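You operate a simulated robot arm through the tools that you are given. There is no shell and no other tool.

You run a simulated robot arm. Do the job below in one go: nothing can be reset, and whatever is moved stays where it is left.

Task
Sleeve the white slip's plant and stand it in the planter that the slip lists.
Fine: plant and planter from the counter; on the tall wooden stand, pull the paper cone up over it; the cone ends down. Where these are worked on the way, their far stop is far enough and under half their travel is too little: paper cone.

Only the result counts: the job must be done as asked and must still hold three seconds after the hand-in. Knocking over, shifting, dropping, spilling or breaking anything else fails it.

Robot
A 6-joint arm with a fingered hand, fixed in place. Base frame: the origin is at the foot of the arm, x ahead of it, y to its left, z up; the work surface is at about z = 0.9. Units: m, degrees, N and s.
With the tool pointing down near the work surface it reaches from about 0.32 to 0.74 m from the base axis. Its first joint turns from -166.0 to 166.0 degrees. Payload 4 kg.
Tool frame: the origin (TCP) lies between the finger pads and is the grasp point; the fingertips stand 0.026 m ahead of it; z points along the fingers, y is the line along which they close. Largest opening 0.148 m; the body of the gripper starts 0.073 m behind the TCP. The gripper is a hand of 3 fingers: y runs from the thumb to the fingers, the wrist lies at [0, 0, -0.239] in the tool frame, and closing takes about 1.5 s.
Orientation is that of the tool frame in the base frame, as a unit quaternion [w, x, y, z]. With the fingers straight down and closing along the base's y, the tool's x points along the base's -x, its y along +y and its z along -z.

Tools
- The arm moves only by the tool move_arm. Its argument "rows" is a list of rows, each a list of 7 numbers: the shift along the tool's x, y, z in units of 150 mm (1.0 is 150 mm), then the turn, a rotation vector about the tool's x, y, z in units of 45 degrees (1.0 is 45 degrees), then the gripper command, from -1 (fully open) to 1 (shut), values between in proportion. In form: [[dx, dy, dz, wx, wy, wz, jaw], ...]. A call has 1 to 20 rows; each row is the pose to reach, as a shift and turn from the pose commanded when the call began, along the tool's axes at that moment. A call with a number of a shift or a turn outside -1 to 1 is refused whole. A row lasts 0.2 s, in which the tool goes at most 0.05 m and 8.6 degrees; a call with a longer step from one row to the next is refused whole, and so is a gripper value outside its range. Where a pose cannot be reached the arm comes as near as it can. A force on the tool above 40 N (or 10 N above the force at the start of the call, whichever is more), or a blocked arm, ends the call early, and 0.2 s more pass. The fingers move at their own pace (about 0.153 m/s each) and stop on an object; they squeeze with about 32 N. The grip force told is the motor's: it shows also when the fingers shut on nothing. Time passes only in rows, and 0.2 s behind the last, so rows that repeat a pose let the fingers close. The reply holds the time, the measured pose of the TCP, the force on the tool along the base axes, the opening and the grip force, in the units named above and with some noise, with the torque about the TCP (base axes, N m) and any sound that the robot's microphone picked up, and new pictures: "show" is both (left out), scene, wrist or none.
- Cameras (640 x 400 px; columns grow to the right, rows downward): "scene" is fixed at [0.3986, -0.4865, 1.5233]; the picture's right is [0.45, 0.89, 0.00], its down [0.81, -0.41, -0.41] and it looks along [-0.37, 0.18, -0.91] (base axes); focal length 214 px, centre (320, 200). "wrist" rides on the gripper at [0.068, -0.039, -0.09] in the tool frame; the picture's right is [0.50, 0.87, 0.00], its down [-0.65, 0.38, -0.65] and it looks along [-0.57, 0.33, 0.76] (tool axes); focal length 222 px, centre (320, 200).
- slide_trunk(by): slides the trunk up (or, below 0, down) by that many m; the arm rides with it, the base frame stays. It gives what a move gives, with no picture.
- hand_shape(shape): the hand has 3 fingers and takes this shape, open, in about a second: jaw (thumb against the fingers, like two jaws); tri (thumb and two fingers); tip (a fingertip pinch); poke (one finger out to press); point (the index stretched); flat (the hand flat); cup (the hand cupped); fist (a fist). The gripper value then closes the fingers along that shape, each until it touches; the sizes above hold for jaw. It gives what a move gives, with no picture.
- pixel_to_xyz(camera, pixels): for up to 12 pixels [column, row] of the newest picture of that camera ("zoom" is the newest enlarged one), the place [x, y, z] in the base frame of the surface seen there, good to about 0.002 m, but the place of the scene camera against the robot may be out by one fixed shift of up to 0.018 m in any direction. The clock stands still meanwhile.
- inspect(camera, box): a new picture of the part [left, top, right, bottom] of that camera's present view, enlarged. The clock stands still meanwhile.
- finish_job(): hands the job in; it is judged then, once.

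Unless the task says otherwise, let go and move clear before handing in.

The tools are called after "Emit:" as a command line: name --pt "numbers of a row" for each row, then --argument value for the rest, lists and objects as JSON in quotes. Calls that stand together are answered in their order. move_arm: Moves the arm, as the interface text tells. Its arguments: {"type":"object","properties":{"rows":{"type":"array","items":{"type":"array","items":{"type":"number"}}},"show":{"type":"string","enum":["both","scene","wrist","none"]}},"required":["rows"]} The other tools are called the same way: slide_trunk (by) slides the trunk up or down; hand_shape (shape) gives the hand a shape; pixel_to_xyz (camera, pixels) gives the place of the surface under pixels of a picture; inspect (camera, box) takes an enlarged picture of a part of a camera's view; finish_job () hands the job in.

At the start:

```text
clock: 0.0
position: [0.1535, -0.4674, 1.2574]
tcp_rot: [-0.001, 0.0, 1.0, -0.001]
force: [0.4, -0.1, 0.3]
wrist_torque: [-0.03, -0.01, -0.01]
grip_width: 0.1483
finger_force: 0.0
shape: jaw
trunk travel left (down, up): [-0.5, 0.09]
```

scene: 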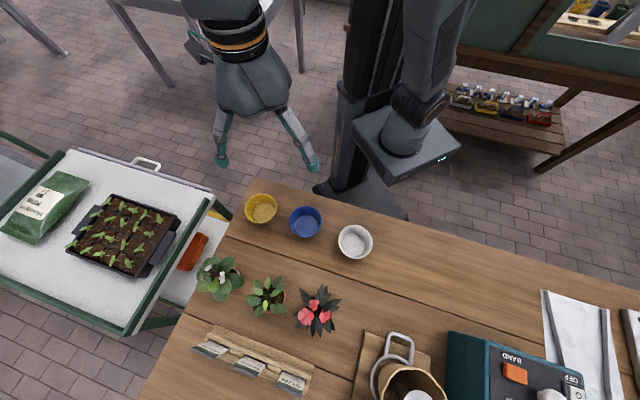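
wrist: 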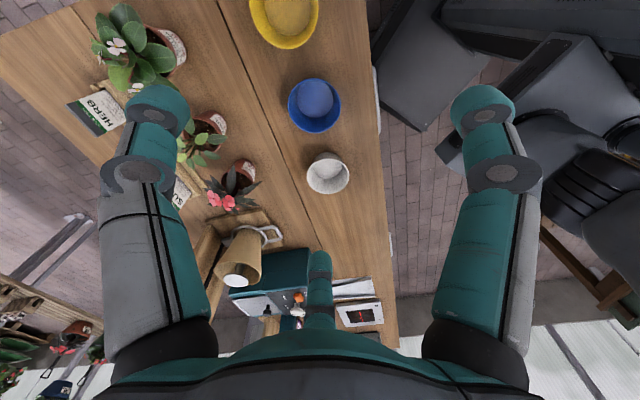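

The scene shows three plants (about 220,278; 266,296; 317,310), three coloured planters (260,208; 305,221; 355,240), three cards around (210,348)-(290,382), and a cone/stand near (400,380). I'll enlarge these parts to read the slips.

Emit:
inspect --camera "scene" --box '[180, 310, 340, 400]'

Emit:
inspect --camera "scene" --box '[340, 310, 640, 400]'

Emit:
inspect --camera "wrist" --box '[60, 0, 400, 340]'

Emit:
inspect --camera "scene" --box '[180, 180, 400, 340]'

```text
4.00 times, centred on (260, 355) of scene
```

zoom: 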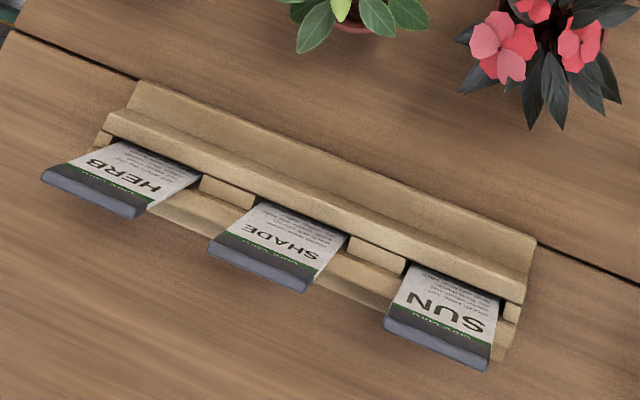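

```text
2.13 times, centred on (490, 355) of scene
```

zoom: 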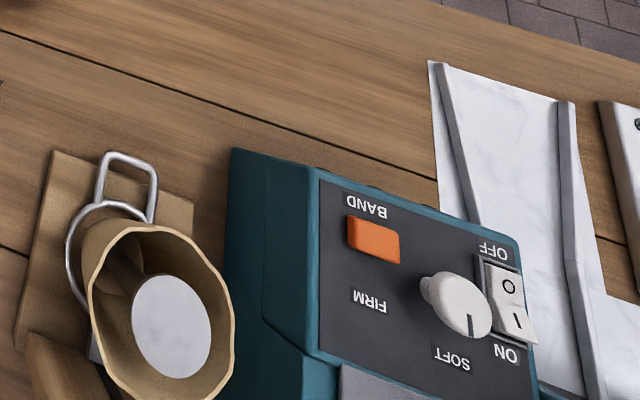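

```text
1.18 times, centred on (230, 170) of wrist
```

zoom: 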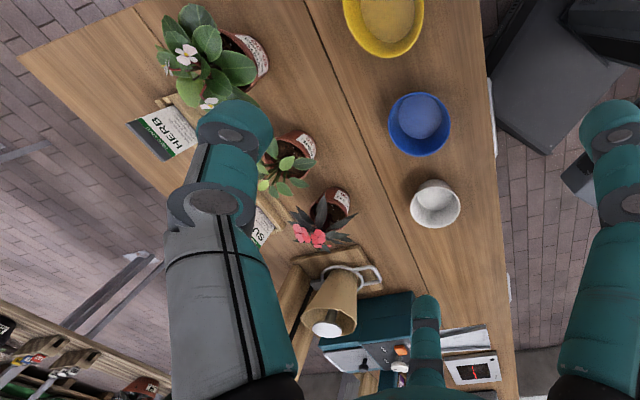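

```text
2.50 times, centred on (290, 260) of scene
```

zoom: 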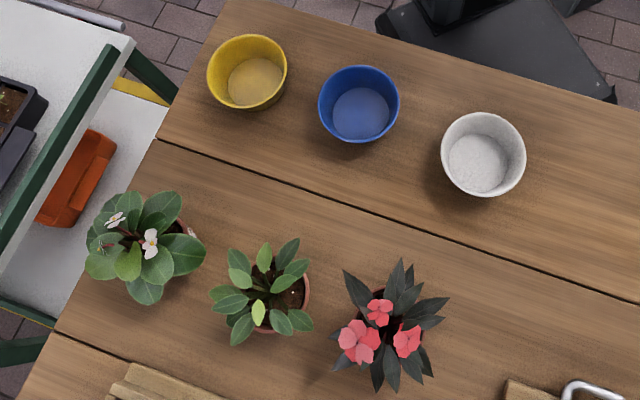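

The rack's three cards read HERB, SHADE and SUN, but I can't see which is the "white slip" yet. I'll inspect finer parts: card text, the right side of the counter and the pot labels.

Emit:
inspect --camera "scene" --box '[190, 335, 250, 372]'

Emit:
inspect --camera "scene" --box '[230, 355, 310, 400]'

Emit:
inspect --camera "wrist" --box '[60, 80, 220, 220]'

Emit:
inspect --camera "wrist" --box '[220, 220, 400, 340]'

Emit:
inspect --camera "scene" --box '[520, 270, 640, 400]'

Emit:
inspect --camera "scene" --box '[0, 140, 240, 330]'

Emit:
inspect --camera "scene" --box '[420, 0, 640, 170]'

```text
10.67 times, centred on (220, 354) of scene
```

zoom: 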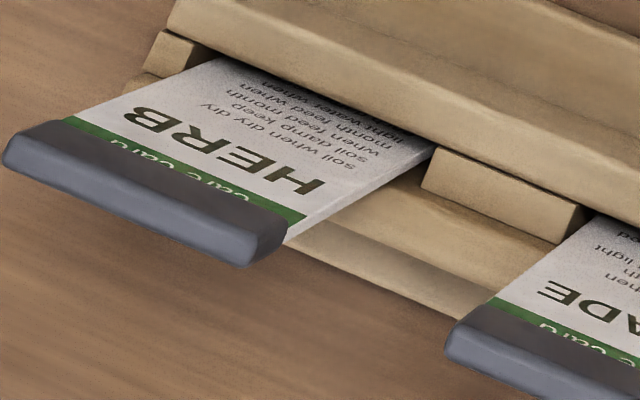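

```text
8.00 times, centred on (270, 378) of scene
```

zoom: 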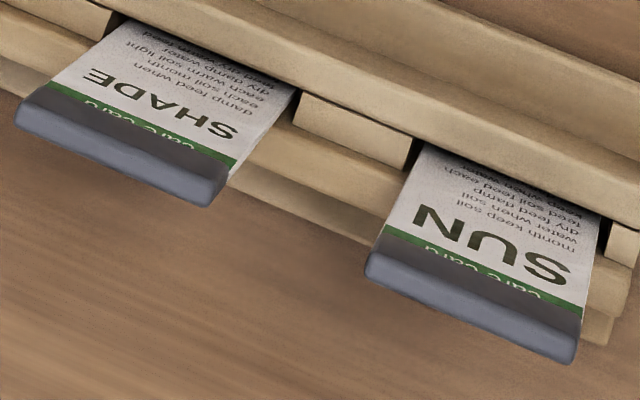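

```text
2.86 times, centred on (140, 150) of wrist
```

zoom: 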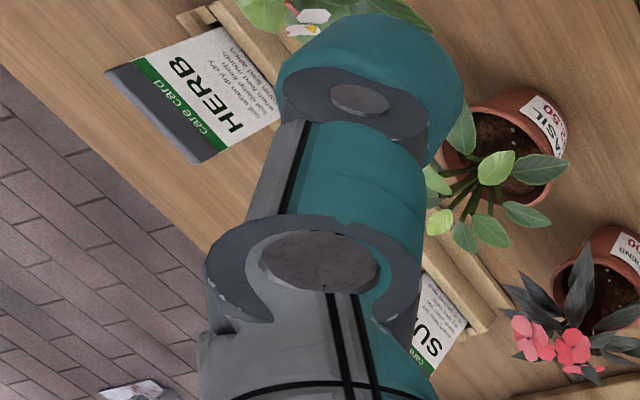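

```text
3.33 times, centred on (310, 280) of wrist
```

zoom: 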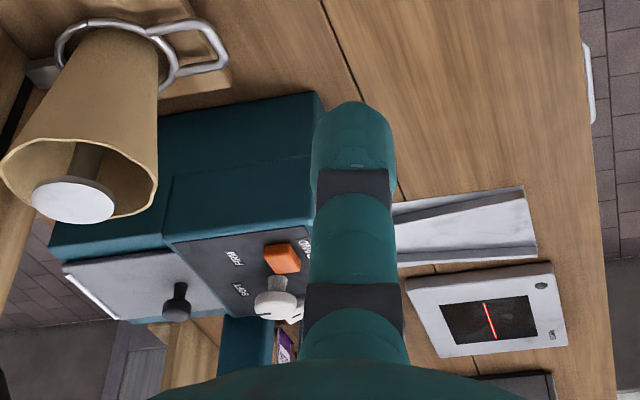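

```text
3.08 times, centred on (580, 335) of scene
```

zoom: 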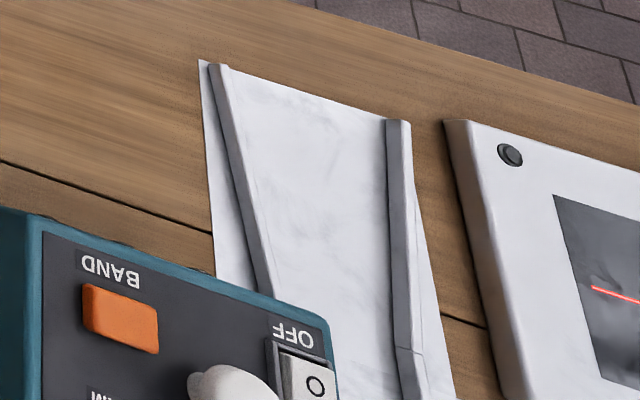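

```text
2.11 times, centred on (120, 235) of scene
```

zoom: 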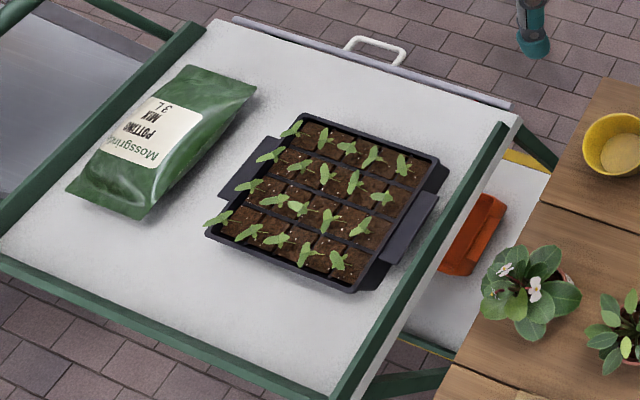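

```text
2.35 times, centred on (530, 85) of scene
```

zoom: 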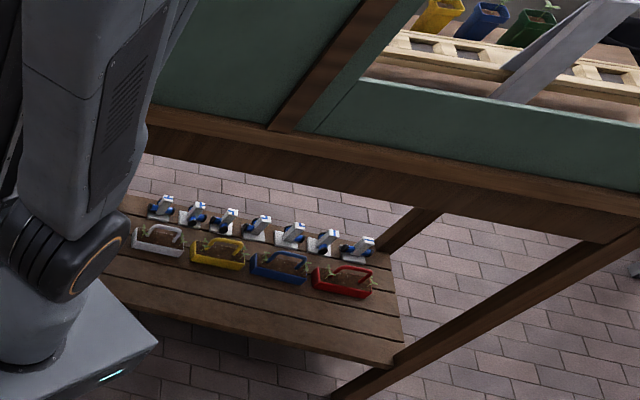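

The pots carry name labels (BASIL seen at about 195,140 in the wrist view), so a white slip should name one. I'll measure key places to understand the layout.

Emit:
pixel_to_xyz --camera "scene" --pixels '[[260, 212], [305, 224], [355, 242], [220, 278], [266, 296], [317, 310], [210, 348], [290, 382], [372, 350], [414, 396], [515, 372], [150, 385]]'

Emit:
pixel_to_xyz --camera "wrist" --pixels '[[287, 15], [312, 100], [328, 175], [172, 45], [215, 120], [240, 170], [95, 110], [240, 280], [275, 233], [300, 290], [360, 312], [250, 250]]'

Emit:
inspect --camera "wrist" --box '[0, 200, 130, 400]'

```text
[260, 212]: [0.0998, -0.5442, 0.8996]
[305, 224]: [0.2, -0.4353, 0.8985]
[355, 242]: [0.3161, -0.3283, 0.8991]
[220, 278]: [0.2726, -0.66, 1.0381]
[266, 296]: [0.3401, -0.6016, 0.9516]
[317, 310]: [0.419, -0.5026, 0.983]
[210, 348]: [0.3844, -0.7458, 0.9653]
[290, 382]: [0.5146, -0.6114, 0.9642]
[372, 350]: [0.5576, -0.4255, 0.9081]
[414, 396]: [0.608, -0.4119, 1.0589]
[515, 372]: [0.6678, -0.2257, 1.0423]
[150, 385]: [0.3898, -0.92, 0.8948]
```

```text
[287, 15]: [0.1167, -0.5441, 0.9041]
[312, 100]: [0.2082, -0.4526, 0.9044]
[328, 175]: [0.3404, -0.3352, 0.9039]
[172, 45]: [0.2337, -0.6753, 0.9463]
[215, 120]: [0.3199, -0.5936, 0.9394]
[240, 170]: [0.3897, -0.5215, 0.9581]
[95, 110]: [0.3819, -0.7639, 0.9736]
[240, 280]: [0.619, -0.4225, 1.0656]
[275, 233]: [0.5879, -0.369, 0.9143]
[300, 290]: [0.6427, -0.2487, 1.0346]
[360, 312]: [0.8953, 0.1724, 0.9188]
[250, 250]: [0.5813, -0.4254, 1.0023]
```

```text
2.00 times, centred on (65, 300) of wrist
```

zoom: 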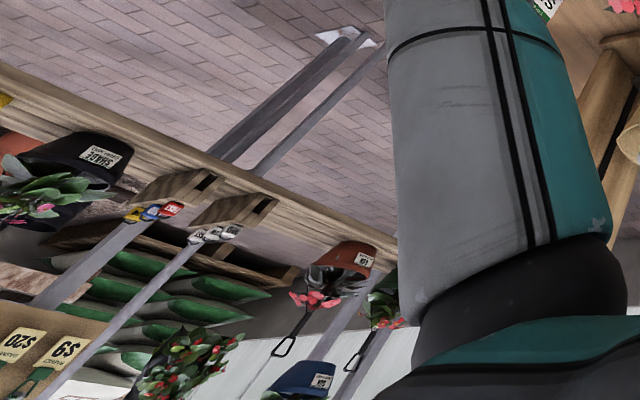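

No slip is visible yet; the counter carries on beyond the machine at (515,372). I'll move the arm toward +x +y, high up, to look further along the counter.

Emit:
move_arm --pt "-0.2 0.2 -0.05 0 0 0 -1" --pt "-0.4 0.4 -0.1 0 0 0 -1" --pt "-0.6 0.6 -0.15 0 0 0 -1" --pt "-0.8 0.8 -0.2 0 0 0 -1" --pt "-0.98 0.98 -0.2 0 0 0 -1"

```text
clock: 1.2
position: [0.295, -0.3281, 1.299]
tcp_rot: [0.0, -0.002, 1.0, 0.002]
force: [-0.1, -0.3, 0.6]
wrist_torque: [0.01, 0.0, -0.04]
grip_width: 0.1478
finger_force: 0.2
shape: jaw
out of reach, approached as far as the arm can: row 5
trunk travel left (down, up): [-0.5, 0.09]
```

scene: 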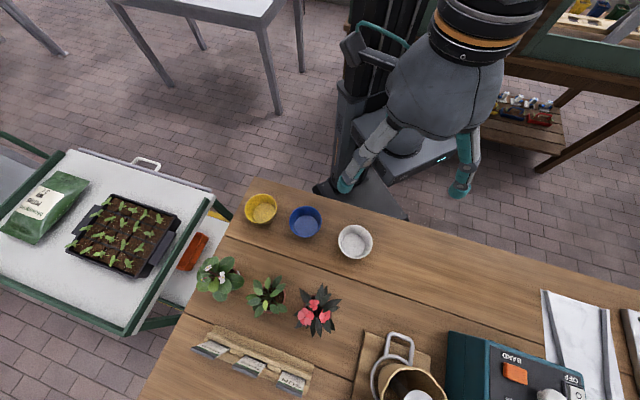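
wrist: 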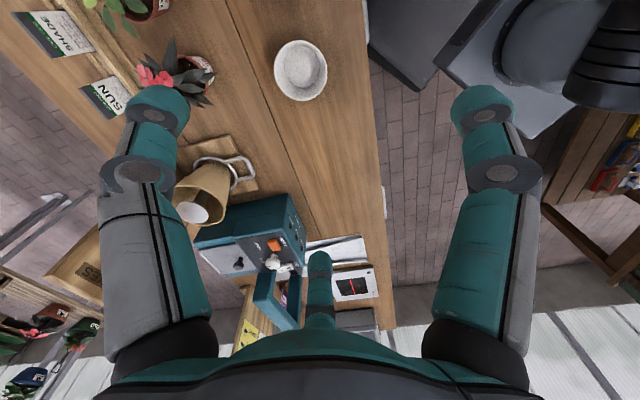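

Behind the machine (pixel 275,295) there is a holder with coloured slips. I'll tilt the camera up toward it to bring it into clear view.

Emit:
move_arm --pt "0 0 0 -0.09 -0.156 0 -1" --pt "0 0 0 -0.18 -0.312 0 -1" --pt "0 0 0 -0.27 -0.468 0 -1" --pt "0 0 0 -0.36 -0.624 0 -1" --pt "0 0 0 -0.45 -0.78 0 -1" --show "wrist"

```text
clock: 2.4
position: [0.2944, -0.327, 1.2981]
tcp_rot: [0.302, 0.0, 0.937, 0.173]
force: [1.0, 0.5, 0.6]
wrist_torque: [-0.02, 0.0, 0.04]
grip_width: 0.1476
finger_force: 0.0
shape: jaw
trunk travel left (down, up): [-0.5, 0.09]
```

wrist: 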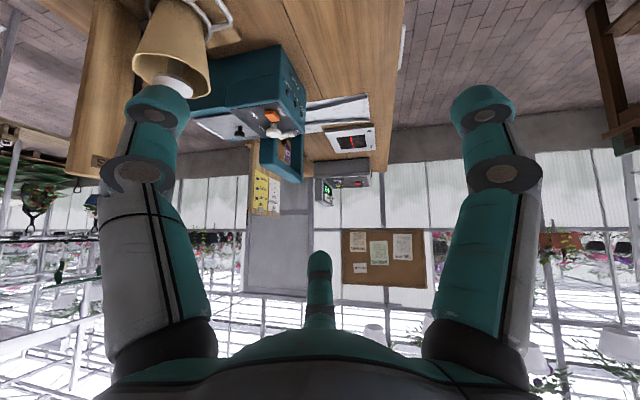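

Emit:
inspect --camera "wrist" --box '[220, 110, 380, 220]'

Emit:
inspect --camera "wrist" --box '[330, 220, 440, 300]'

Emit:
inspect --camera "wrist" --box '[60, 0, 220, 200]'

Emit:
inspect --camera "wrist" --box '[240, 120, 300, 220]'

```text
3.64 times, centred on (300, 165) of wrist
```

zoom: 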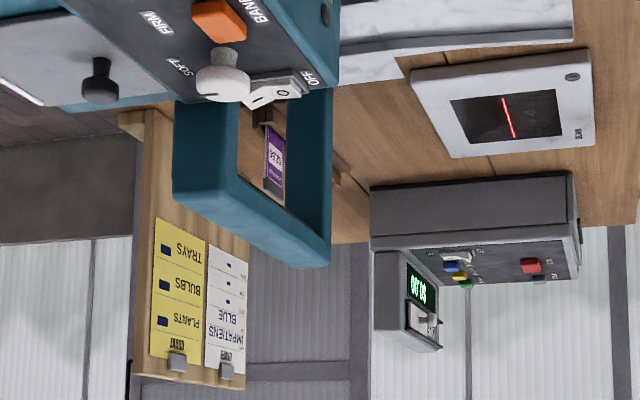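

```text
5.00 times, centred on (385, 260) of wrist
```

zoom: 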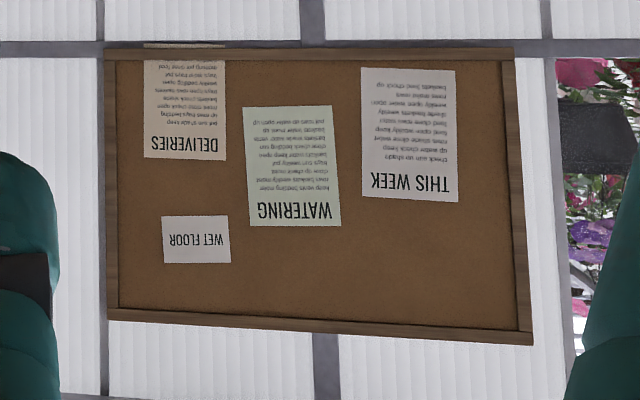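

```text
2.00 times, centred on (140, 100) of wrist
```

zoom: 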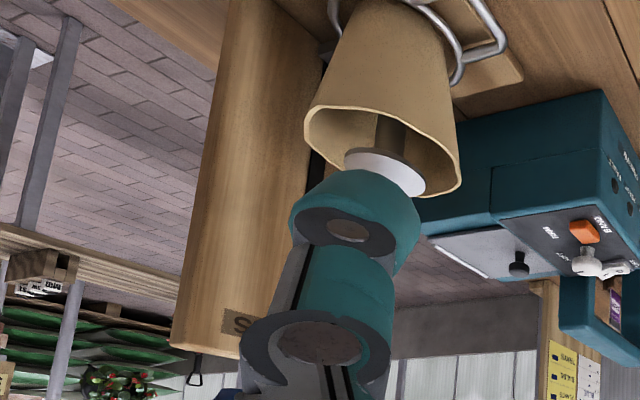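

```text
4.00 times, centred on (270, 170) of wrist
```

zoom: 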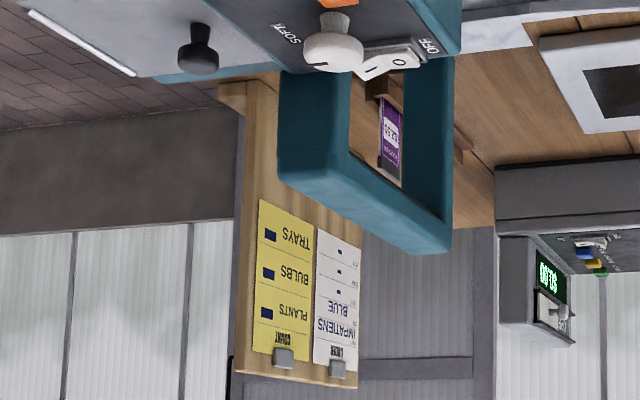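

The white slip (about 277,190) reads IMPATIENS and BLUE; the yellow one is a count sheet. I'll zoom further to check there are no more lines.

Emit:
inspect --camera "wrist" --box '[262, 170, 294, 220]'

Emit:
inspect --camera "wrist" --box '[100, 0, 260, 100]'

Emit:
pixel_to_xyz --camera "wrist" --pixels '[[172, 82], [185, 90], [133, 55], [208, 93], [225, 20], [205, 15], [240, 35], [163, 4], [108, 60], [120, 140], [245, 75], [280, 50]]'

```text
8.00 times, centred on (278, 195) of wrist
```

zoom: 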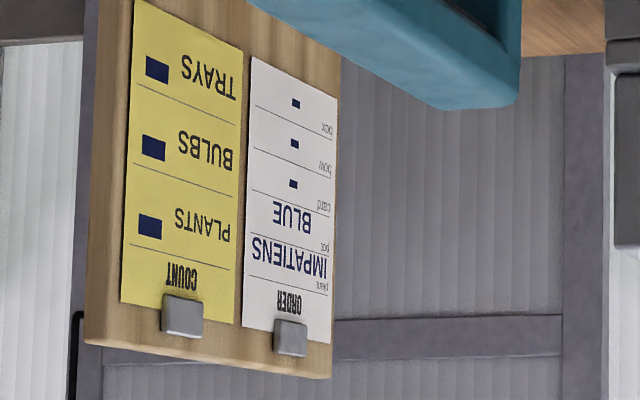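

```text
4.00 times, centred on (180, 50) of wrist
```

zoom: 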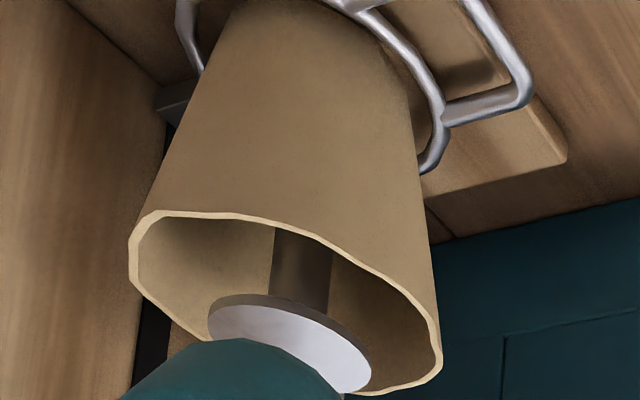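

```text
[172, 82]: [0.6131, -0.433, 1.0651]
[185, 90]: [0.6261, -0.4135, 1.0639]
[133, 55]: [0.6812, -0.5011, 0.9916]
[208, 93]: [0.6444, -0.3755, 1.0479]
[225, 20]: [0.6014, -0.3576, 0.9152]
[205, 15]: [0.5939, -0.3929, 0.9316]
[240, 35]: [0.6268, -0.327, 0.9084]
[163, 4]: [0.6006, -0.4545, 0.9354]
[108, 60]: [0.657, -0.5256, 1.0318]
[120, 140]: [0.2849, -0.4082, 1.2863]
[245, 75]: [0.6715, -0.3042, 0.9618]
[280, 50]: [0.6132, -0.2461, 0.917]
```

The white slip is the ORDER: plant IMPATIENS, pot BLUE, and the card, bow and box lines carry only a dash. Next I'll yaw the wrist camera toward the stand to see the ring, handle and rail.

Emit:
move_arm --pt "0 0 0 0.103 -0.059 0.141 -1" --pt "0 0 0 0.205 -0.118 0.282 -1" --pt "0 0 0 0.308 -0.177 0.423 -1" --pt "0 0 0 0.41 -0.237 0.564 -1" --pt "0 0 0 0.513 -0.296 0.705 -1" --pt "0 0 0 0.615 -0.355 0.846 -1" --pt "0 0 0 0.718 -0.414 0.987 -1"

```text
clock: 4.0
position: [0.1211, -0.3027, 1.2202]
tcp_rot: [0.365, 0.414, 0.833, 0.022]
force: [-0.2, -1.0, 1.0]
wrist_torque: [0.03, 0.02, 0.02]
grip_width: 0.1479
finger_force: 0.0
shape: jaw
out of reach, approached as far as the arm can: row 2, 3, 4, 5, 6, 7
trunk travel left (down, up): [-0.5, 0.09]
```

scene: 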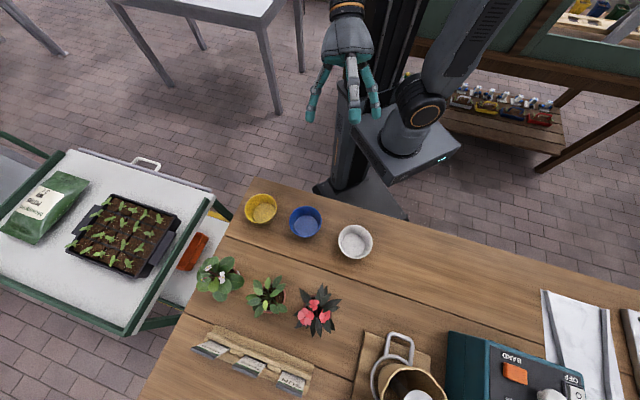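
wrist: 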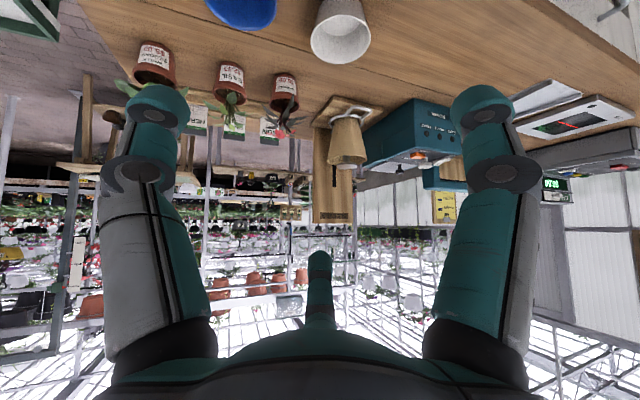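

I now see the stand face-on at (335,150) and the pot labels at (155,55), (232,75), (285,85). Zooming in on both.

Emit:
inspect --camera "wrist" --box '[290, 80, 400, 230]'

Emit:
inspect --camera "wrist" --box '[110, 30, 310, 150]'

Emit:
pixel_to_xyz --camera "wrist" --pixels '[[335, 165], [332, 222], [330, 120], [352, 160], [345, 125], [364, 108], [345, 100], [285, 78], [285, 105], [272, 95], [297, 95], [285, 90]]'

```text
2.67 times, centred on (345, 155) of wrist
```

zoom: 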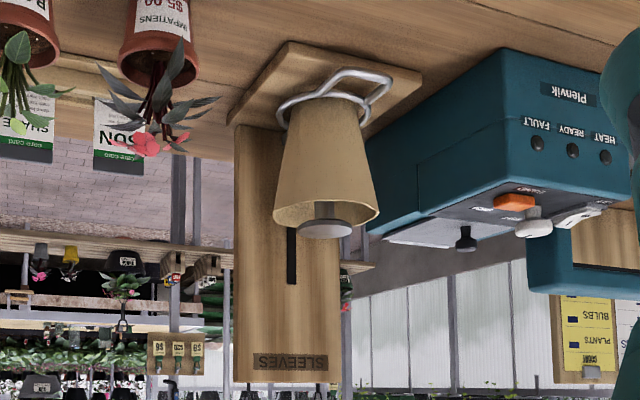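

```text
3.20 times, centred on (210, 90) of wrist
```

zoom: 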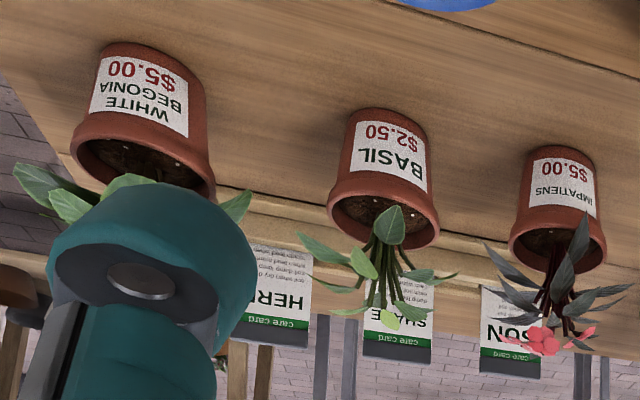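

```text
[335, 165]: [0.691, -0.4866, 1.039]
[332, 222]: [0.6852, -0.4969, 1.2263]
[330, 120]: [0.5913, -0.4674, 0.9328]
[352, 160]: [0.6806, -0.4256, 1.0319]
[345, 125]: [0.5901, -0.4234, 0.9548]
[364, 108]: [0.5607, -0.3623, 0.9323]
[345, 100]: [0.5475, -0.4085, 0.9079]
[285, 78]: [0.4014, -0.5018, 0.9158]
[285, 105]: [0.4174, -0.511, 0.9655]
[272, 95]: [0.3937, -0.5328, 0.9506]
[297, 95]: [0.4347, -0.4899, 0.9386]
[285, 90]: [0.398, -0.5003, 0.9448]
```

The labels confirm the third pot (285,90) is IMPATIENS. The cone sits in a ring with a handle at (364,108) below a slotted panel, with the slot running up behind it. I'll partly close the hand in free air to learn how the fingers move.

Emit:
move_arm --pt "0 0 0 0 0 0 0" --pt "0 0 0 0 0 0 0" --pt "0 0 0 0 0 0 0"

Emit:
move_arm --pt "0 0 0 0 0 0 1" --pt "0 0 0 0 0 0 1" --pt "0 0 0 0 0 0 1"

```text
clock: 4.8
position: [0.1209, -0.3015, 1.2192]
tcp_rot: [0.365, 0.413, 0.834, 0.022]
force: [-0.2, 0.1, -0.7]
wrist_torque: [-0.03, 0.01, 0.03]
grip_width: 0.0746
finger_force: 0.0
shape: jaw
trunk travel left (down, up): [-0.5, 0.09]
```

scene: 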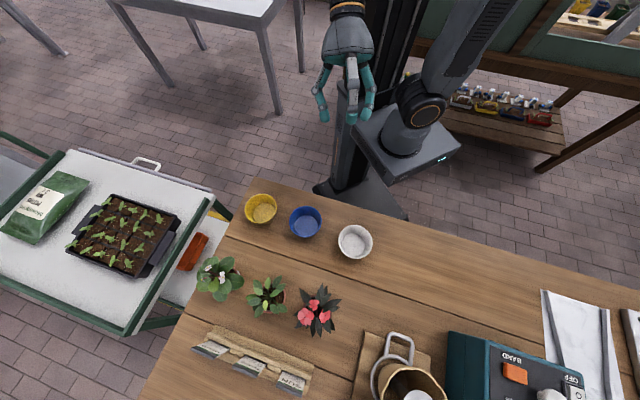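
wrist: 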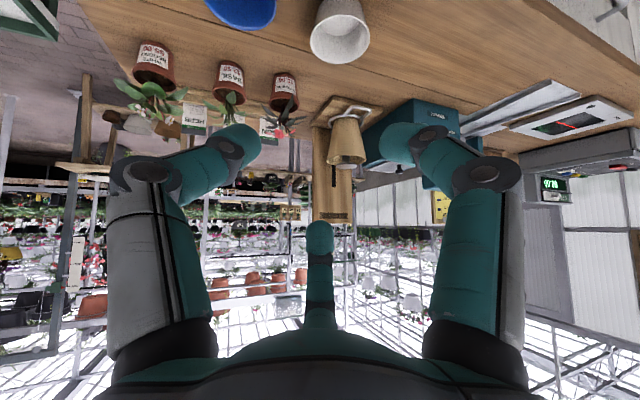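

```text
clock: 5.6
position: [0.1209, -0.3, 1.2184]
tcp_rot: [0.365, 0.413, 0.834, 0.022]
force: [0.0, -0.2, -0.2]
wrist_torque: [0.0, -0.01, -0.06]
grip_width: 0.0
finger_force: 31.8
shape: jaw
trunk travel left (down, up): [-0.5, 0.09]
```

scene: 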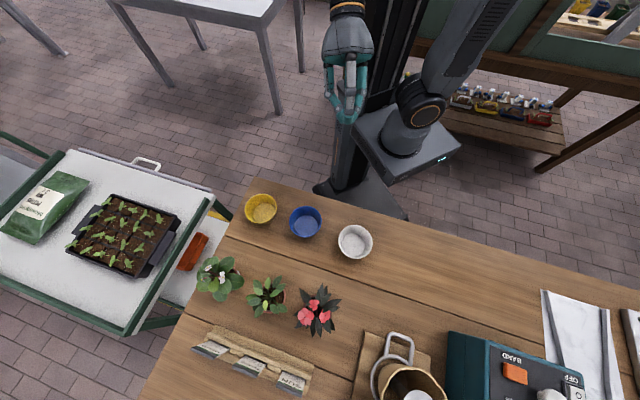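
wrist: 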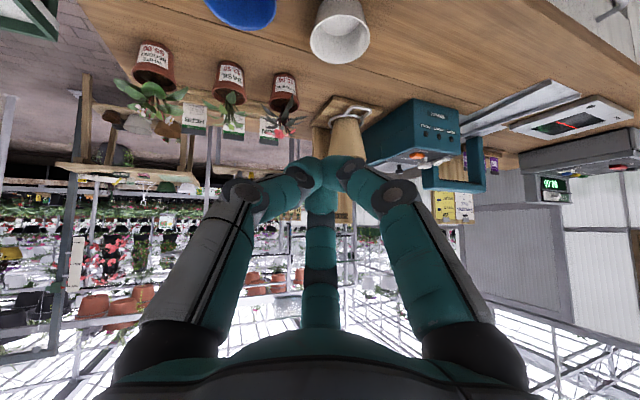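

The fingers close as a three-point tripod at 120°, so I'll use a tilted-down hand around the pot. I'll open the hand and turn it toward a downward-tilted pick orientation.

Emit:
move_arm --pt "0 0 0 0.0225 0.0509 -0.158 -1" --pt "0 0 0 0.045 0.1018 -0.316 -1" --pt "0 0 0 0.0674 0.1527 -0.473 -1" --pt "0 0 0 0.09 0.2036 -0.631 -1" --pt "0 0 0 0.1124 0.2545 -0.789 -1" --show "none"

Emit:
move_arm --pt "0 0 0 0.0225 0.0509 -0.158 -1" --pt "0 0 0 0.045 0.1018 -0.316 -1" --pt "0 0 0 0.0674 0.1527 -0.473 -1" --pt "0 0 0 0.09 0.2036 -0.631 -1" --pt "0 0 0 0.1124 0.2545 -0.789 -1"

```text
clock: 6.8
position: [0.1257, -0.2996, 1.2241]
tcp_rot: [0.251, 0.15, 0.952, -0.086]
force: [0.1, 0.7, -0.4]
wrist_torque: [0.01, 0.0, -0.02]
grip_width: 0.1479
finger_force: 0.0
shape: jaw
trunk travel left (down, up): [-0.5, 0.09]
```

```text
clock: 8.0
position: [0.1253, -0.3005, 1.2255]
tcp_rot: [0.112, -0.128, 0.968, -0.185]
force: [-0.6, 1.0, 0.8]
wrist_torque: [0.04, 0.05, -0.03]
grip_width: 0.148
finger_force: 0.0
shape: jaw
trunk travel left (down, up): [-0.5, 0.09]
```

scene: 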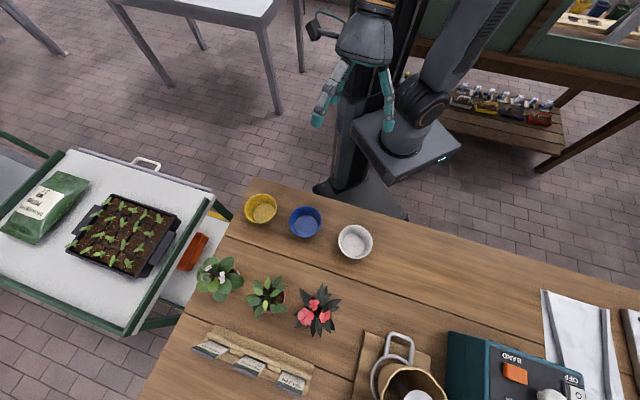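
wrist: 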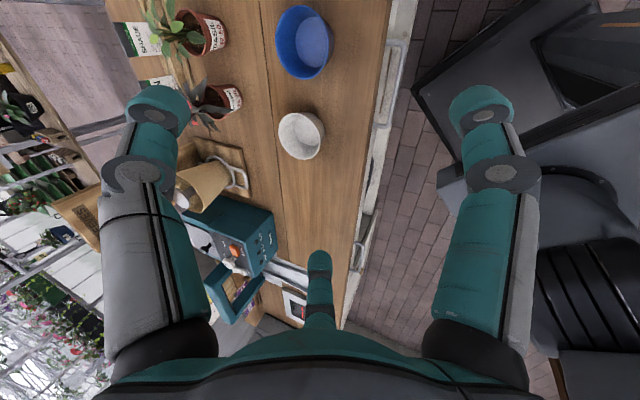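

The hand now points down with a 25° outward tilt; the impatiens is at (215,100) in the wrist view. I'll move over toward it to get a clear look from above.

Emit:
move_arm --pt "-0.197 -0.171 0.181 0 0 0 -1" --pt "-0.393 -0.342 0.362 0 0 0 -1" --pt "-0.59 -0.514 0.542 0 0 0 -1" --pt "-0.786 -0.685 0.723 0 0 0 -1" --pt "-0.983 -0.856 0.904 0 0 0 -1"

```text
clock: 9.2
position: [0.3084, -0.4302, 1.18]
tcp_rot: [0.119, -0.134, 0.967, -0.18]
force: [-0.2, 0.5, 1.2]
wrist_torque: [-0.02, 0.02, 0.01]
grip_width: 0.1478
finger_force: 0.1
shape: jaw
out of reach, approached as far as the arm can: row 5
trunk travel left (down, up): [-0.5, 0.09]
```

scene: 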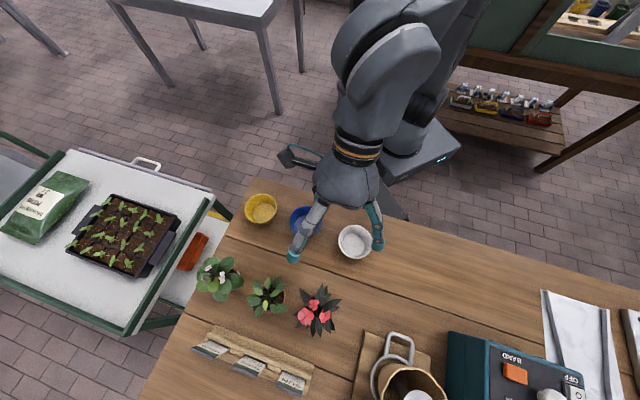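
wrist: 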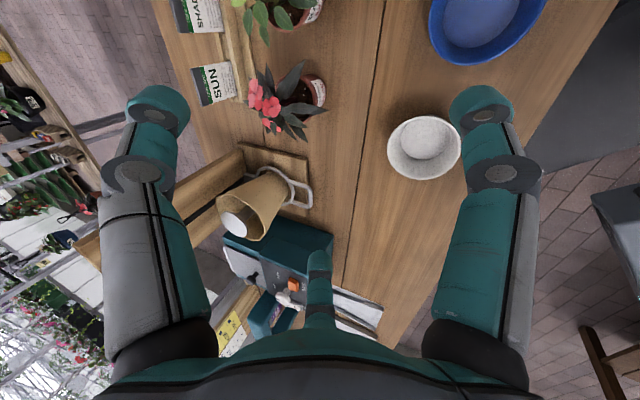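

The impatiens pot is at (300,92), the stand at (255,205), and the blue planter is at (480,25). I'll measure these precisely from the wrist camera.

Emit:
pixel_to_xyz --camera "wrist" --pixels '[[319, 92], [290, 85], [305, 112], [262, 105], [233, 224], [284, 178], [308, 204], [312, 190], [260, 205], [240, 240], [485, 62], [430, 10]]'

Emit:
inspect --camera "wrist" --box '[170, 120, 330, 260]'

Emit:
inspect --camera "wrist" --box '[220, 40, 360, 160]'

```text
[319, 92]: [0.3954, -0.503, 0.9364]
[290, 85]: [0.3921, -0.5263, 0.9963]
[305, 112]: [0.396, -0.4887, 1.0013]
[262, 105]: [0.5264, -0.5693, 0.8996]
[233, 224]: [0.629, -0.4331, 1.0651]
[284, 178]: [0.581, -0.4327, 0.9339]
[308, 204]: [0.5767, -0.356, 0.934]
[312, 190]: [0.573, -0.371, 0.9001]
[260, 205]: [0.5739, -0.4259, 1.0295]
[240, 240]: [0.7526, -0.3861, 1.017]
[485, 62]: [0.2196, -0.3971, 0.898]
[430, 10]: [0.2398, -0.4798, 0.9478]
```

```text
2.86 times, centred on (250, 190) of wrist
```

zoom: 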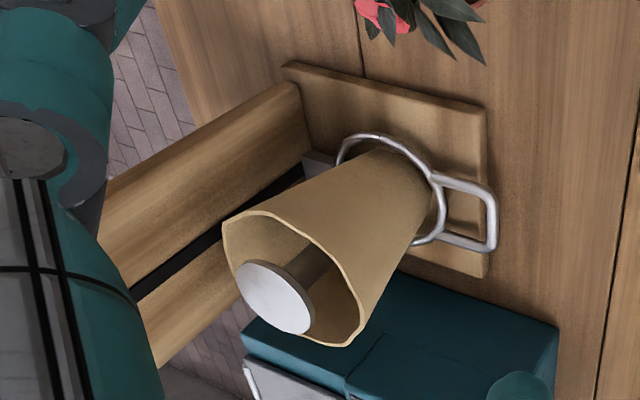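

```text
3.33 times, centred on (290, 100) of wrist
```

zoom: 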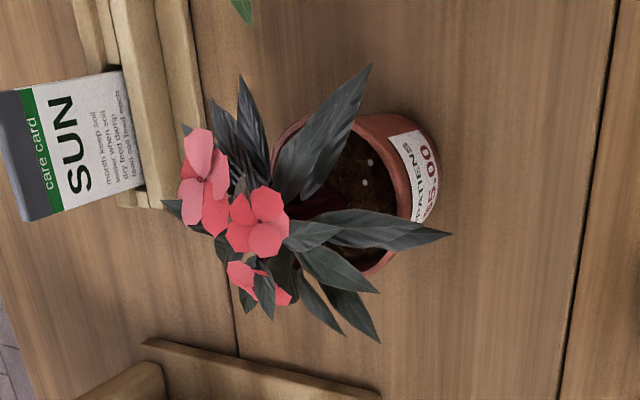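

I'll sample the disc edges, pot rim and handle bar more closely.

Emit:
pixel_to_xyz --camera "wrist" --pixels '[[223, 221.5], [243, 229], [232.4, 213], [238, 233.5], [300, 75.5], [305, 120], [316, 94], [309.3, 197], [309.5, 202], [307, 187.5], [298, 183.5], [297, 203.5]]'

Emit:
inspect --camera "wrist" --box '[270, 160, 330, 220]'

Emit:
inspect --camera "wrist" --box '[380, 0, 560, 110]'

```text
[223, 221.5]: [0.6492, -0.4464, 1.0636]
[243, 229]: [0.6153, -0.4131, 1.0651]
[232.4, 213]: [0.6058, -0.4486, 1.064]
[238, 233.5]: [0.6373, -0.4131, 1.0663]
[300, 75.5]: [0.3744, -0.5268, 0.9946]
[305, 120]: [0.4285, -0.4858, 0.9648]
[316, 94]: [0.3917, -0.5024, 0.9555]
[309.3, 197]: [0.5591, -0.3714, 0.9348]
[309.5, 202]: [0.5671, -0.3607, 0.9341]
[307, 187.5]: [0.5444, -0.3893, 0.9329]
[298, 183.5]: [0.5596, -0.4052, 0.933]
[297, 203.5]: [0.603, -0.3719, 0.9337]
```

```text
6.67 times, centred on (300, 190) of wrist
```

zoom: 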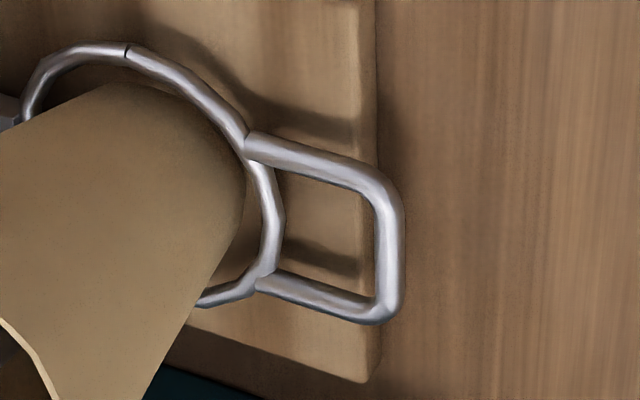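

```text
3.56 times, centred on (470, 55) of wrist
```

zoom: 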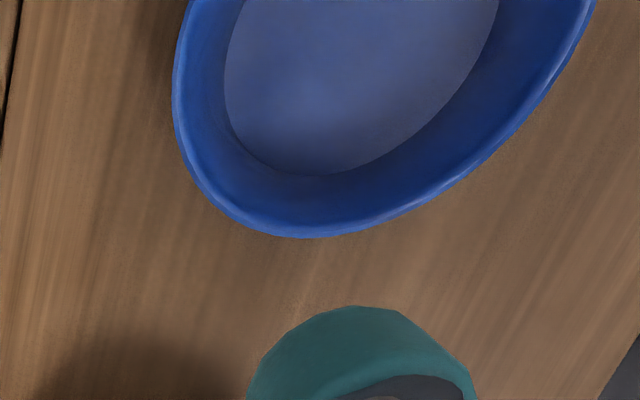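

Measured: disc top centre ≈ (0.627,-0.430,1.065), handle bar ≈ (0.557,-0.372,0.934), pot centre ≈ (0.422,-0.517), blue planter rim z ≈ 0.948. The last move hit a reach limit, so I'll raise the trunk fully and test reach toward the stand before picking anything up.

Emit:
slide_trunk --by 0.09

```text
clock: 10.4
position: [0.3083, -0.4299, 1.271]
tcp_rot: [0.118, -0.134, 0.967, -0.181]
force: [0.2, 0.4, 0.1]
wrist_torque: [0.0, 0.0, 0.01]
grip_width: 0.1479
finger_force: 0.1
shape: jaw
trunk travel left (down, up): [-0.59, 0.0]
```

Trunk is up. I'll now move halfway toward the stand while turning the hand to the placing yaw, to test reach with nothing held.

Emit:
move_arm --pt "-0.222 -0.015 0.116 -0.0254 -0.0233 0.178 -1" --pt "-0.444 -0.03 0.231 -0.051 -0.0465 0.357 -1" --pt "-0.666 -0.045 0.347 -0.076 -0.07 0.535 -1" --pt "-0.888 -0.06 0.4625 -0.1017 -0.093 0.713 -1"

```text
clock: 11.4
position: [0.3495, -0.4248, 1.1227]
tcp_rot: [0.252, 0.103, 0.957, -0.104]
force: [-0.6, -0.4, 0.1]
wrist_torque: [0.01, 0.0, 0.0]
grip_width: 0.1479
finger_force: 0.0
shape: jaw
out of reach, approached as far as the arm can: row 1, 2, 3, 4
trunk travel left (down, up): [-0.59, 0.0]
```

scene: 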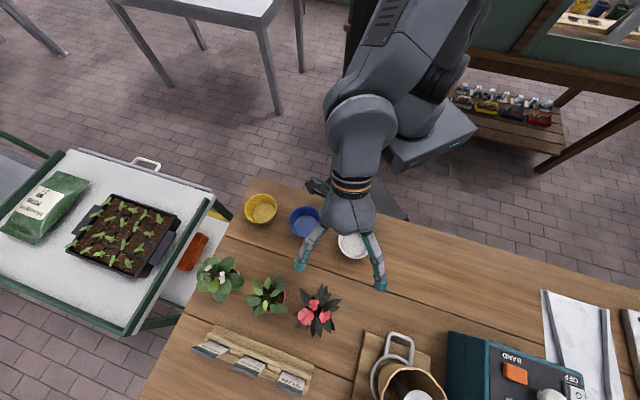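
wrist: 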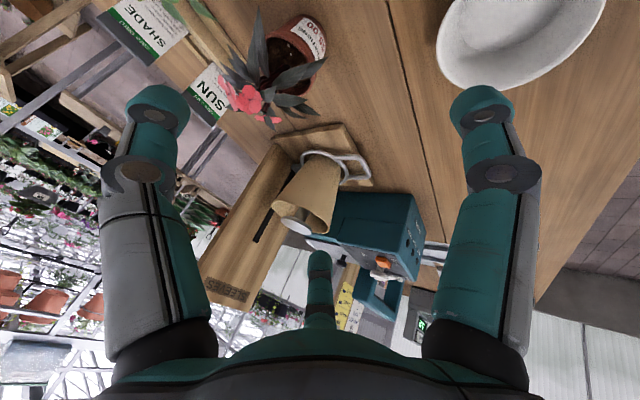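

The arm hit a limit again with an outward tilt (hand settled at z 1.12). I'll go back to pointing straight down and probe how far out the tool-down posture reaches toward the stand.

Emit:
move_arm --pt "-0.1065 0.201 -0.123 -0.0452 0.1696 0.0147 -1" --pt "-0.213 0.402 -0.2465 -0.0904 0.3392 0.0294 -1" --pt "-0.3195 0.603 -0.37 -0.1356 0.5088 0.044 -1" --pt "-0.426 0.804 -0.493 -0.1808 0.6784 0.0587 -1" --pt "-0.426 0.804 -0.493 -0.1808 0.6784 0.0587 -1"

```text
clock: 12.8
position: [0.37, -0.4174, 1.1173]
tcp_rot: [-0.32, -0.128, 0.935, 0.084]
force: [-1.1, 0.4, 0.9]
wrist_torque: [0.03, -0.11, -0.04]
grip_width: 0.1477
finger_force: 0.1
shape: jaw
out of reach, approached as far as the arm can: row 1, 2, 3, 4, 5
trunk travel left (down, up): [-0.59, 0.0]
stopped in row 5: the arm was blocked; the commanded pose is now the measured one
```

scene: 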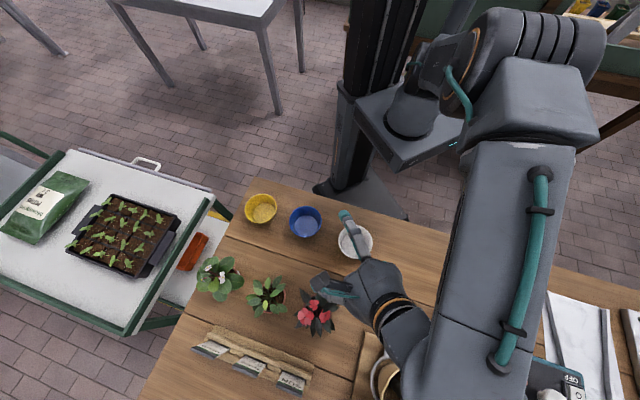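
wrist: 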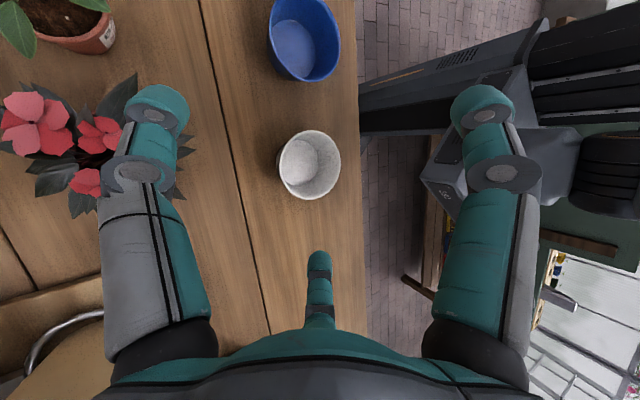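

The arm swung into a different elbow configuration (elbow now at 530,100, hand tilted back toward the base); nothing on the counter looks moved. From here reach is clearly longer, so I'll rotate gently back to tool-down while lifting a little.

Emit:
move_arm --pt "0.046 0.019 -0.062 0.065 -0.159 0.0025 -1" --pt "0.092 0.038 -0.125 0.13 -0.318 0.005 -1" --pt "0.139 0.057 -0.187 0.195 -0.476 0.0076 -1" --pt "0.185 0.076 -0.25 0.26 -0.635 0.01 -1" --pt "0.231 0.0956 -0.312 0.3244 -0.794 0.0127 -1"

Emit:
inspect --camera "scene" --box '[180, 180, 480, 400]'

```text
clock: 14.1
position: [0.3634, -0.4367, 1.1908]
tcp_rot: [0.001, -0.141, 0.99, 0.007]
force: [-0.5, -1.2, 0.8]
wrist_torque: [-0.01, -0.02, -0.02]
grip_width: 0.1479
finger_force: 0.0
shape: jaw
out of reach, approached as far as the arm can: row 2, 3, 4, 5
trunk travel left (down, up): [-0.59, 0.0]
```

scene: 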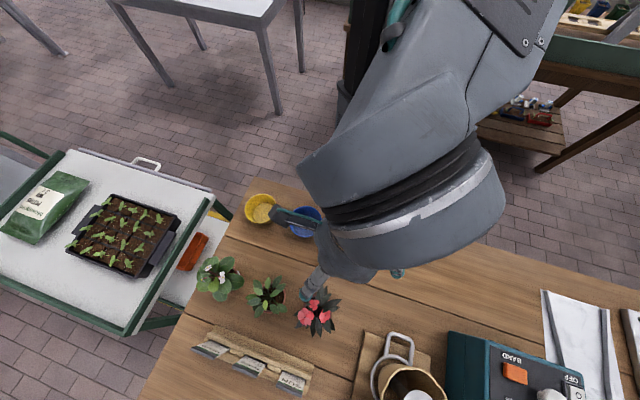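
wrist: 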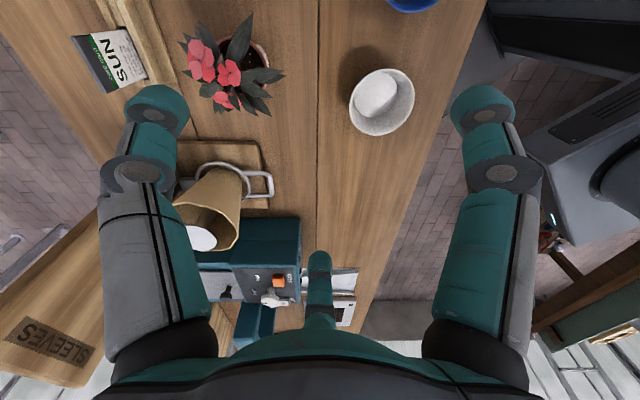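

```text
1.82 times, centred on (330, 290) of scene
```

zoom: 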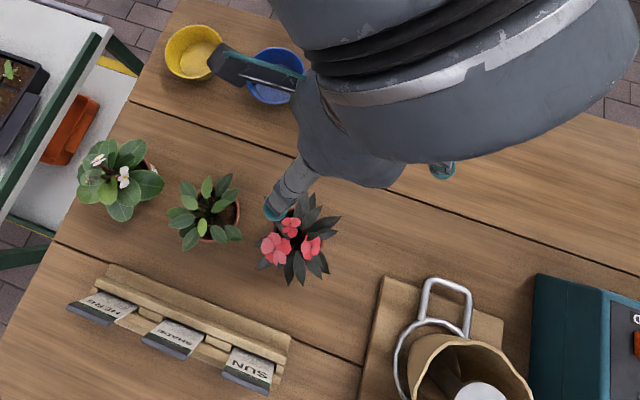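

Tool is straight down again at (0.363,-0.437,1.19) and the counter objects look unchanged. I'll probe moving out and slightly lower, between plants and stand, still tool-down.

Emit:
move_arm --pt "-0.236 -0.004 0.117 0 0 0 -1" --pt "-0.473 -0.008 0.233 0 0 0 -1" --pt "-0.71 -0.011 0.35 0 0 0 -1" --pt "-0.946 -0.015 0.467 0 0 0 -1"

```text
clock: 15.1
position: [0.5198, -0.4609, 1.1541]
tcp_rot: [-0.006, -0.137, 0.991, 0.007]
force: [0.4, 1.1, 0.4]
wrist_torque: [0.01, -0.02, 0.02]
grip_width: 0.1478
finger_force: 0.1
shape: jaw
out of reach, approached as far as the arm can: row 1, 2, 3, 4
trunk travel left (down, up): [-0.59, 0.0]
```

scene: 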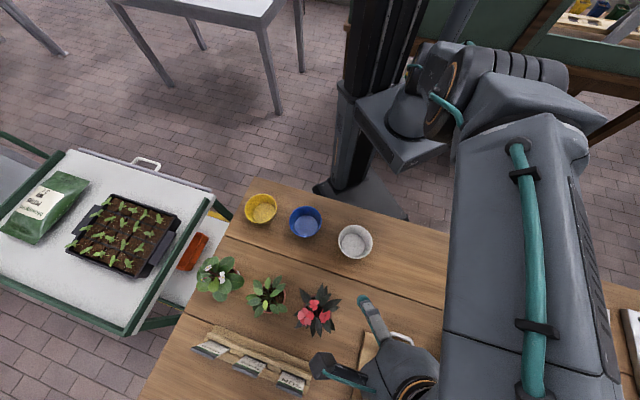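
wrist: 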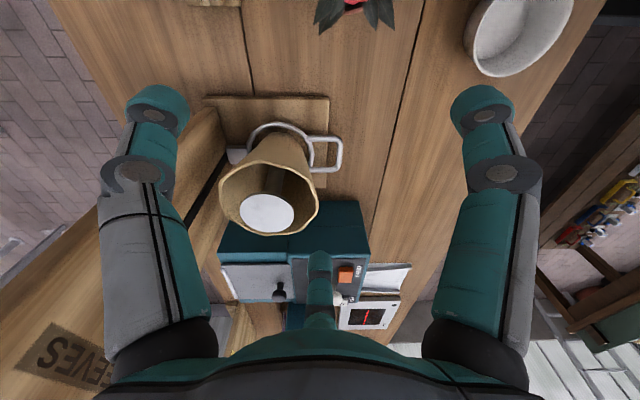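

Reach flags appear even though the pose is close; I'll hold still for a second to see whether the arm converges on the commanded pose.

Emit:
move_arm --pt "0 0 0 0 0 0 -1" --pt "0 0 0 0 0 0 -1" --pt "0 0 0 0 0 0 -1" --pt "0 0 0 0 0 0 -1" --show "none"

```text
clock: 16.1
position: [0.5188, -0.4611, 1.1548]
tcp_rot: [-0.007, -0.137, 0.991, 0.008]
force: [0.6, 0.5, 0.1]
wrist_torque: [0.0, 0.0, 0.01]
grip_width: 0.148
finger_force: 0.0
shape: jaw
trunk travel left (down, up): [-0.59, 0.0]
```

The commanded pose equals the reached one, so the deltas are relative to what I measure. I'll try a small corrective step to see how the arm behaves here.

Emit:
move_arm --pt "-0.036 0.128 0.117 0 0 0 -1" --pt "-0.073 0.257 0.233 0 0 0 -1" --show "scene"

```text
clock: 16.6
position: [0.5457, -0.4552, 1.1422]
tcp_rot: [-0.003, -0.134, 0.991, 0.002]
force: [-0.8, 0.0, -0.7]
wrist_torque: [0.01, 0.01, -0.01]
grip_width: 0.1479
finger_force: 0.1
shape: jaw
out of reach, approached as far as the arm can: row 1, 2
trunk travel left (down, up): [-0.59, 0.0]
```

scene: 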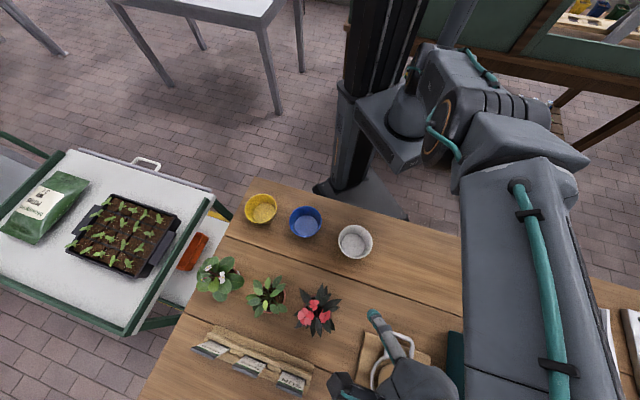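

The arm slides along some joint limit in this elbow configuration. I'll back off toward the starting pose, tool-down, to regain the original, well-behaved configuration.

Emit:
move_arm --pt "0.25 0.01 -0.08 0 0 0 -1" --pt "0.5 0.02 -0.16 0 0 0 -1" --pt "0.75 0.03 -0.24 0 0 0 -1" --pt "1.0 0.04 -0.32 0 0 0 -1" --show "scene"

Emit:
move_arm --pt "0.25 0.05 -0.1 0 0 0 -1" --pt "0.5 0.1 -0.2 0 0 0 -1" --pt "0.75 0.15 -0.3 0 0 0 -1" --pt "1.0 0.2 -0.4 0 0 0 -1" --show "scene"

```text
clock: 17.6
position: [0.4003, -0.4891, 1.1905]
tcp_rot: [-0.002, -0.132, 0.991, 0.001]
force: [-0.1, 0.1, -0.6]
wrist_torque: [-0.03, 0.03, 0.01]
grip_width: 0.148
finger_force: 0.1
shape: jaw
out of reach, approached as far as the arm can: row 1, 2
trunk travel left (down, up): [-0.59, 0.0]
```

scene: 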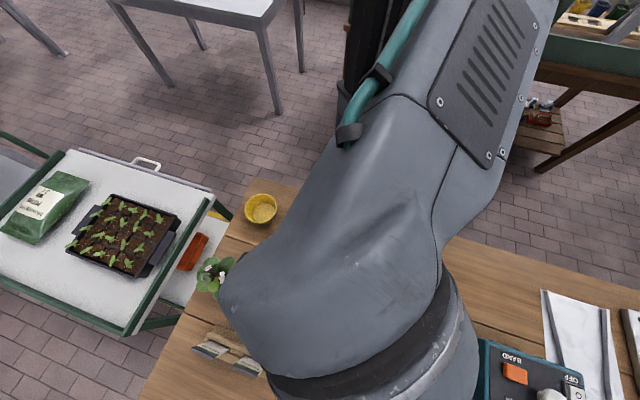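

```text
clock: 18.6
position: [0.2477, -0.5008, 1.2508]
tcp_rot: [-0.002, -0.133, 0.991, 0.001]
force: [-0.6, -0.3, -0.3]
wrist_torque: [0.0, -0.01, -0.05]
grip_width: 0.1479
finger_force: 0.1
shape: jaw
trunk travel left (down, up): [-0.59, 0.0]
```

scene: 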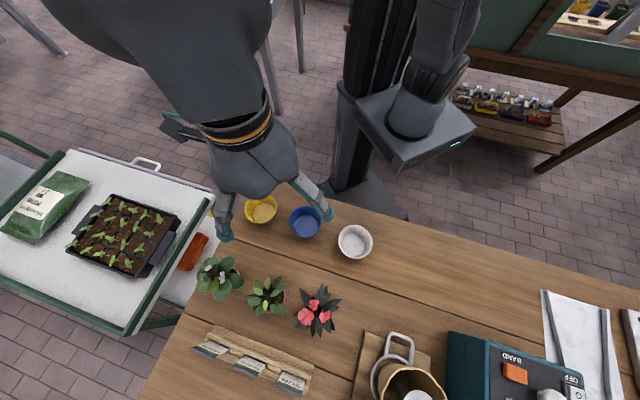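

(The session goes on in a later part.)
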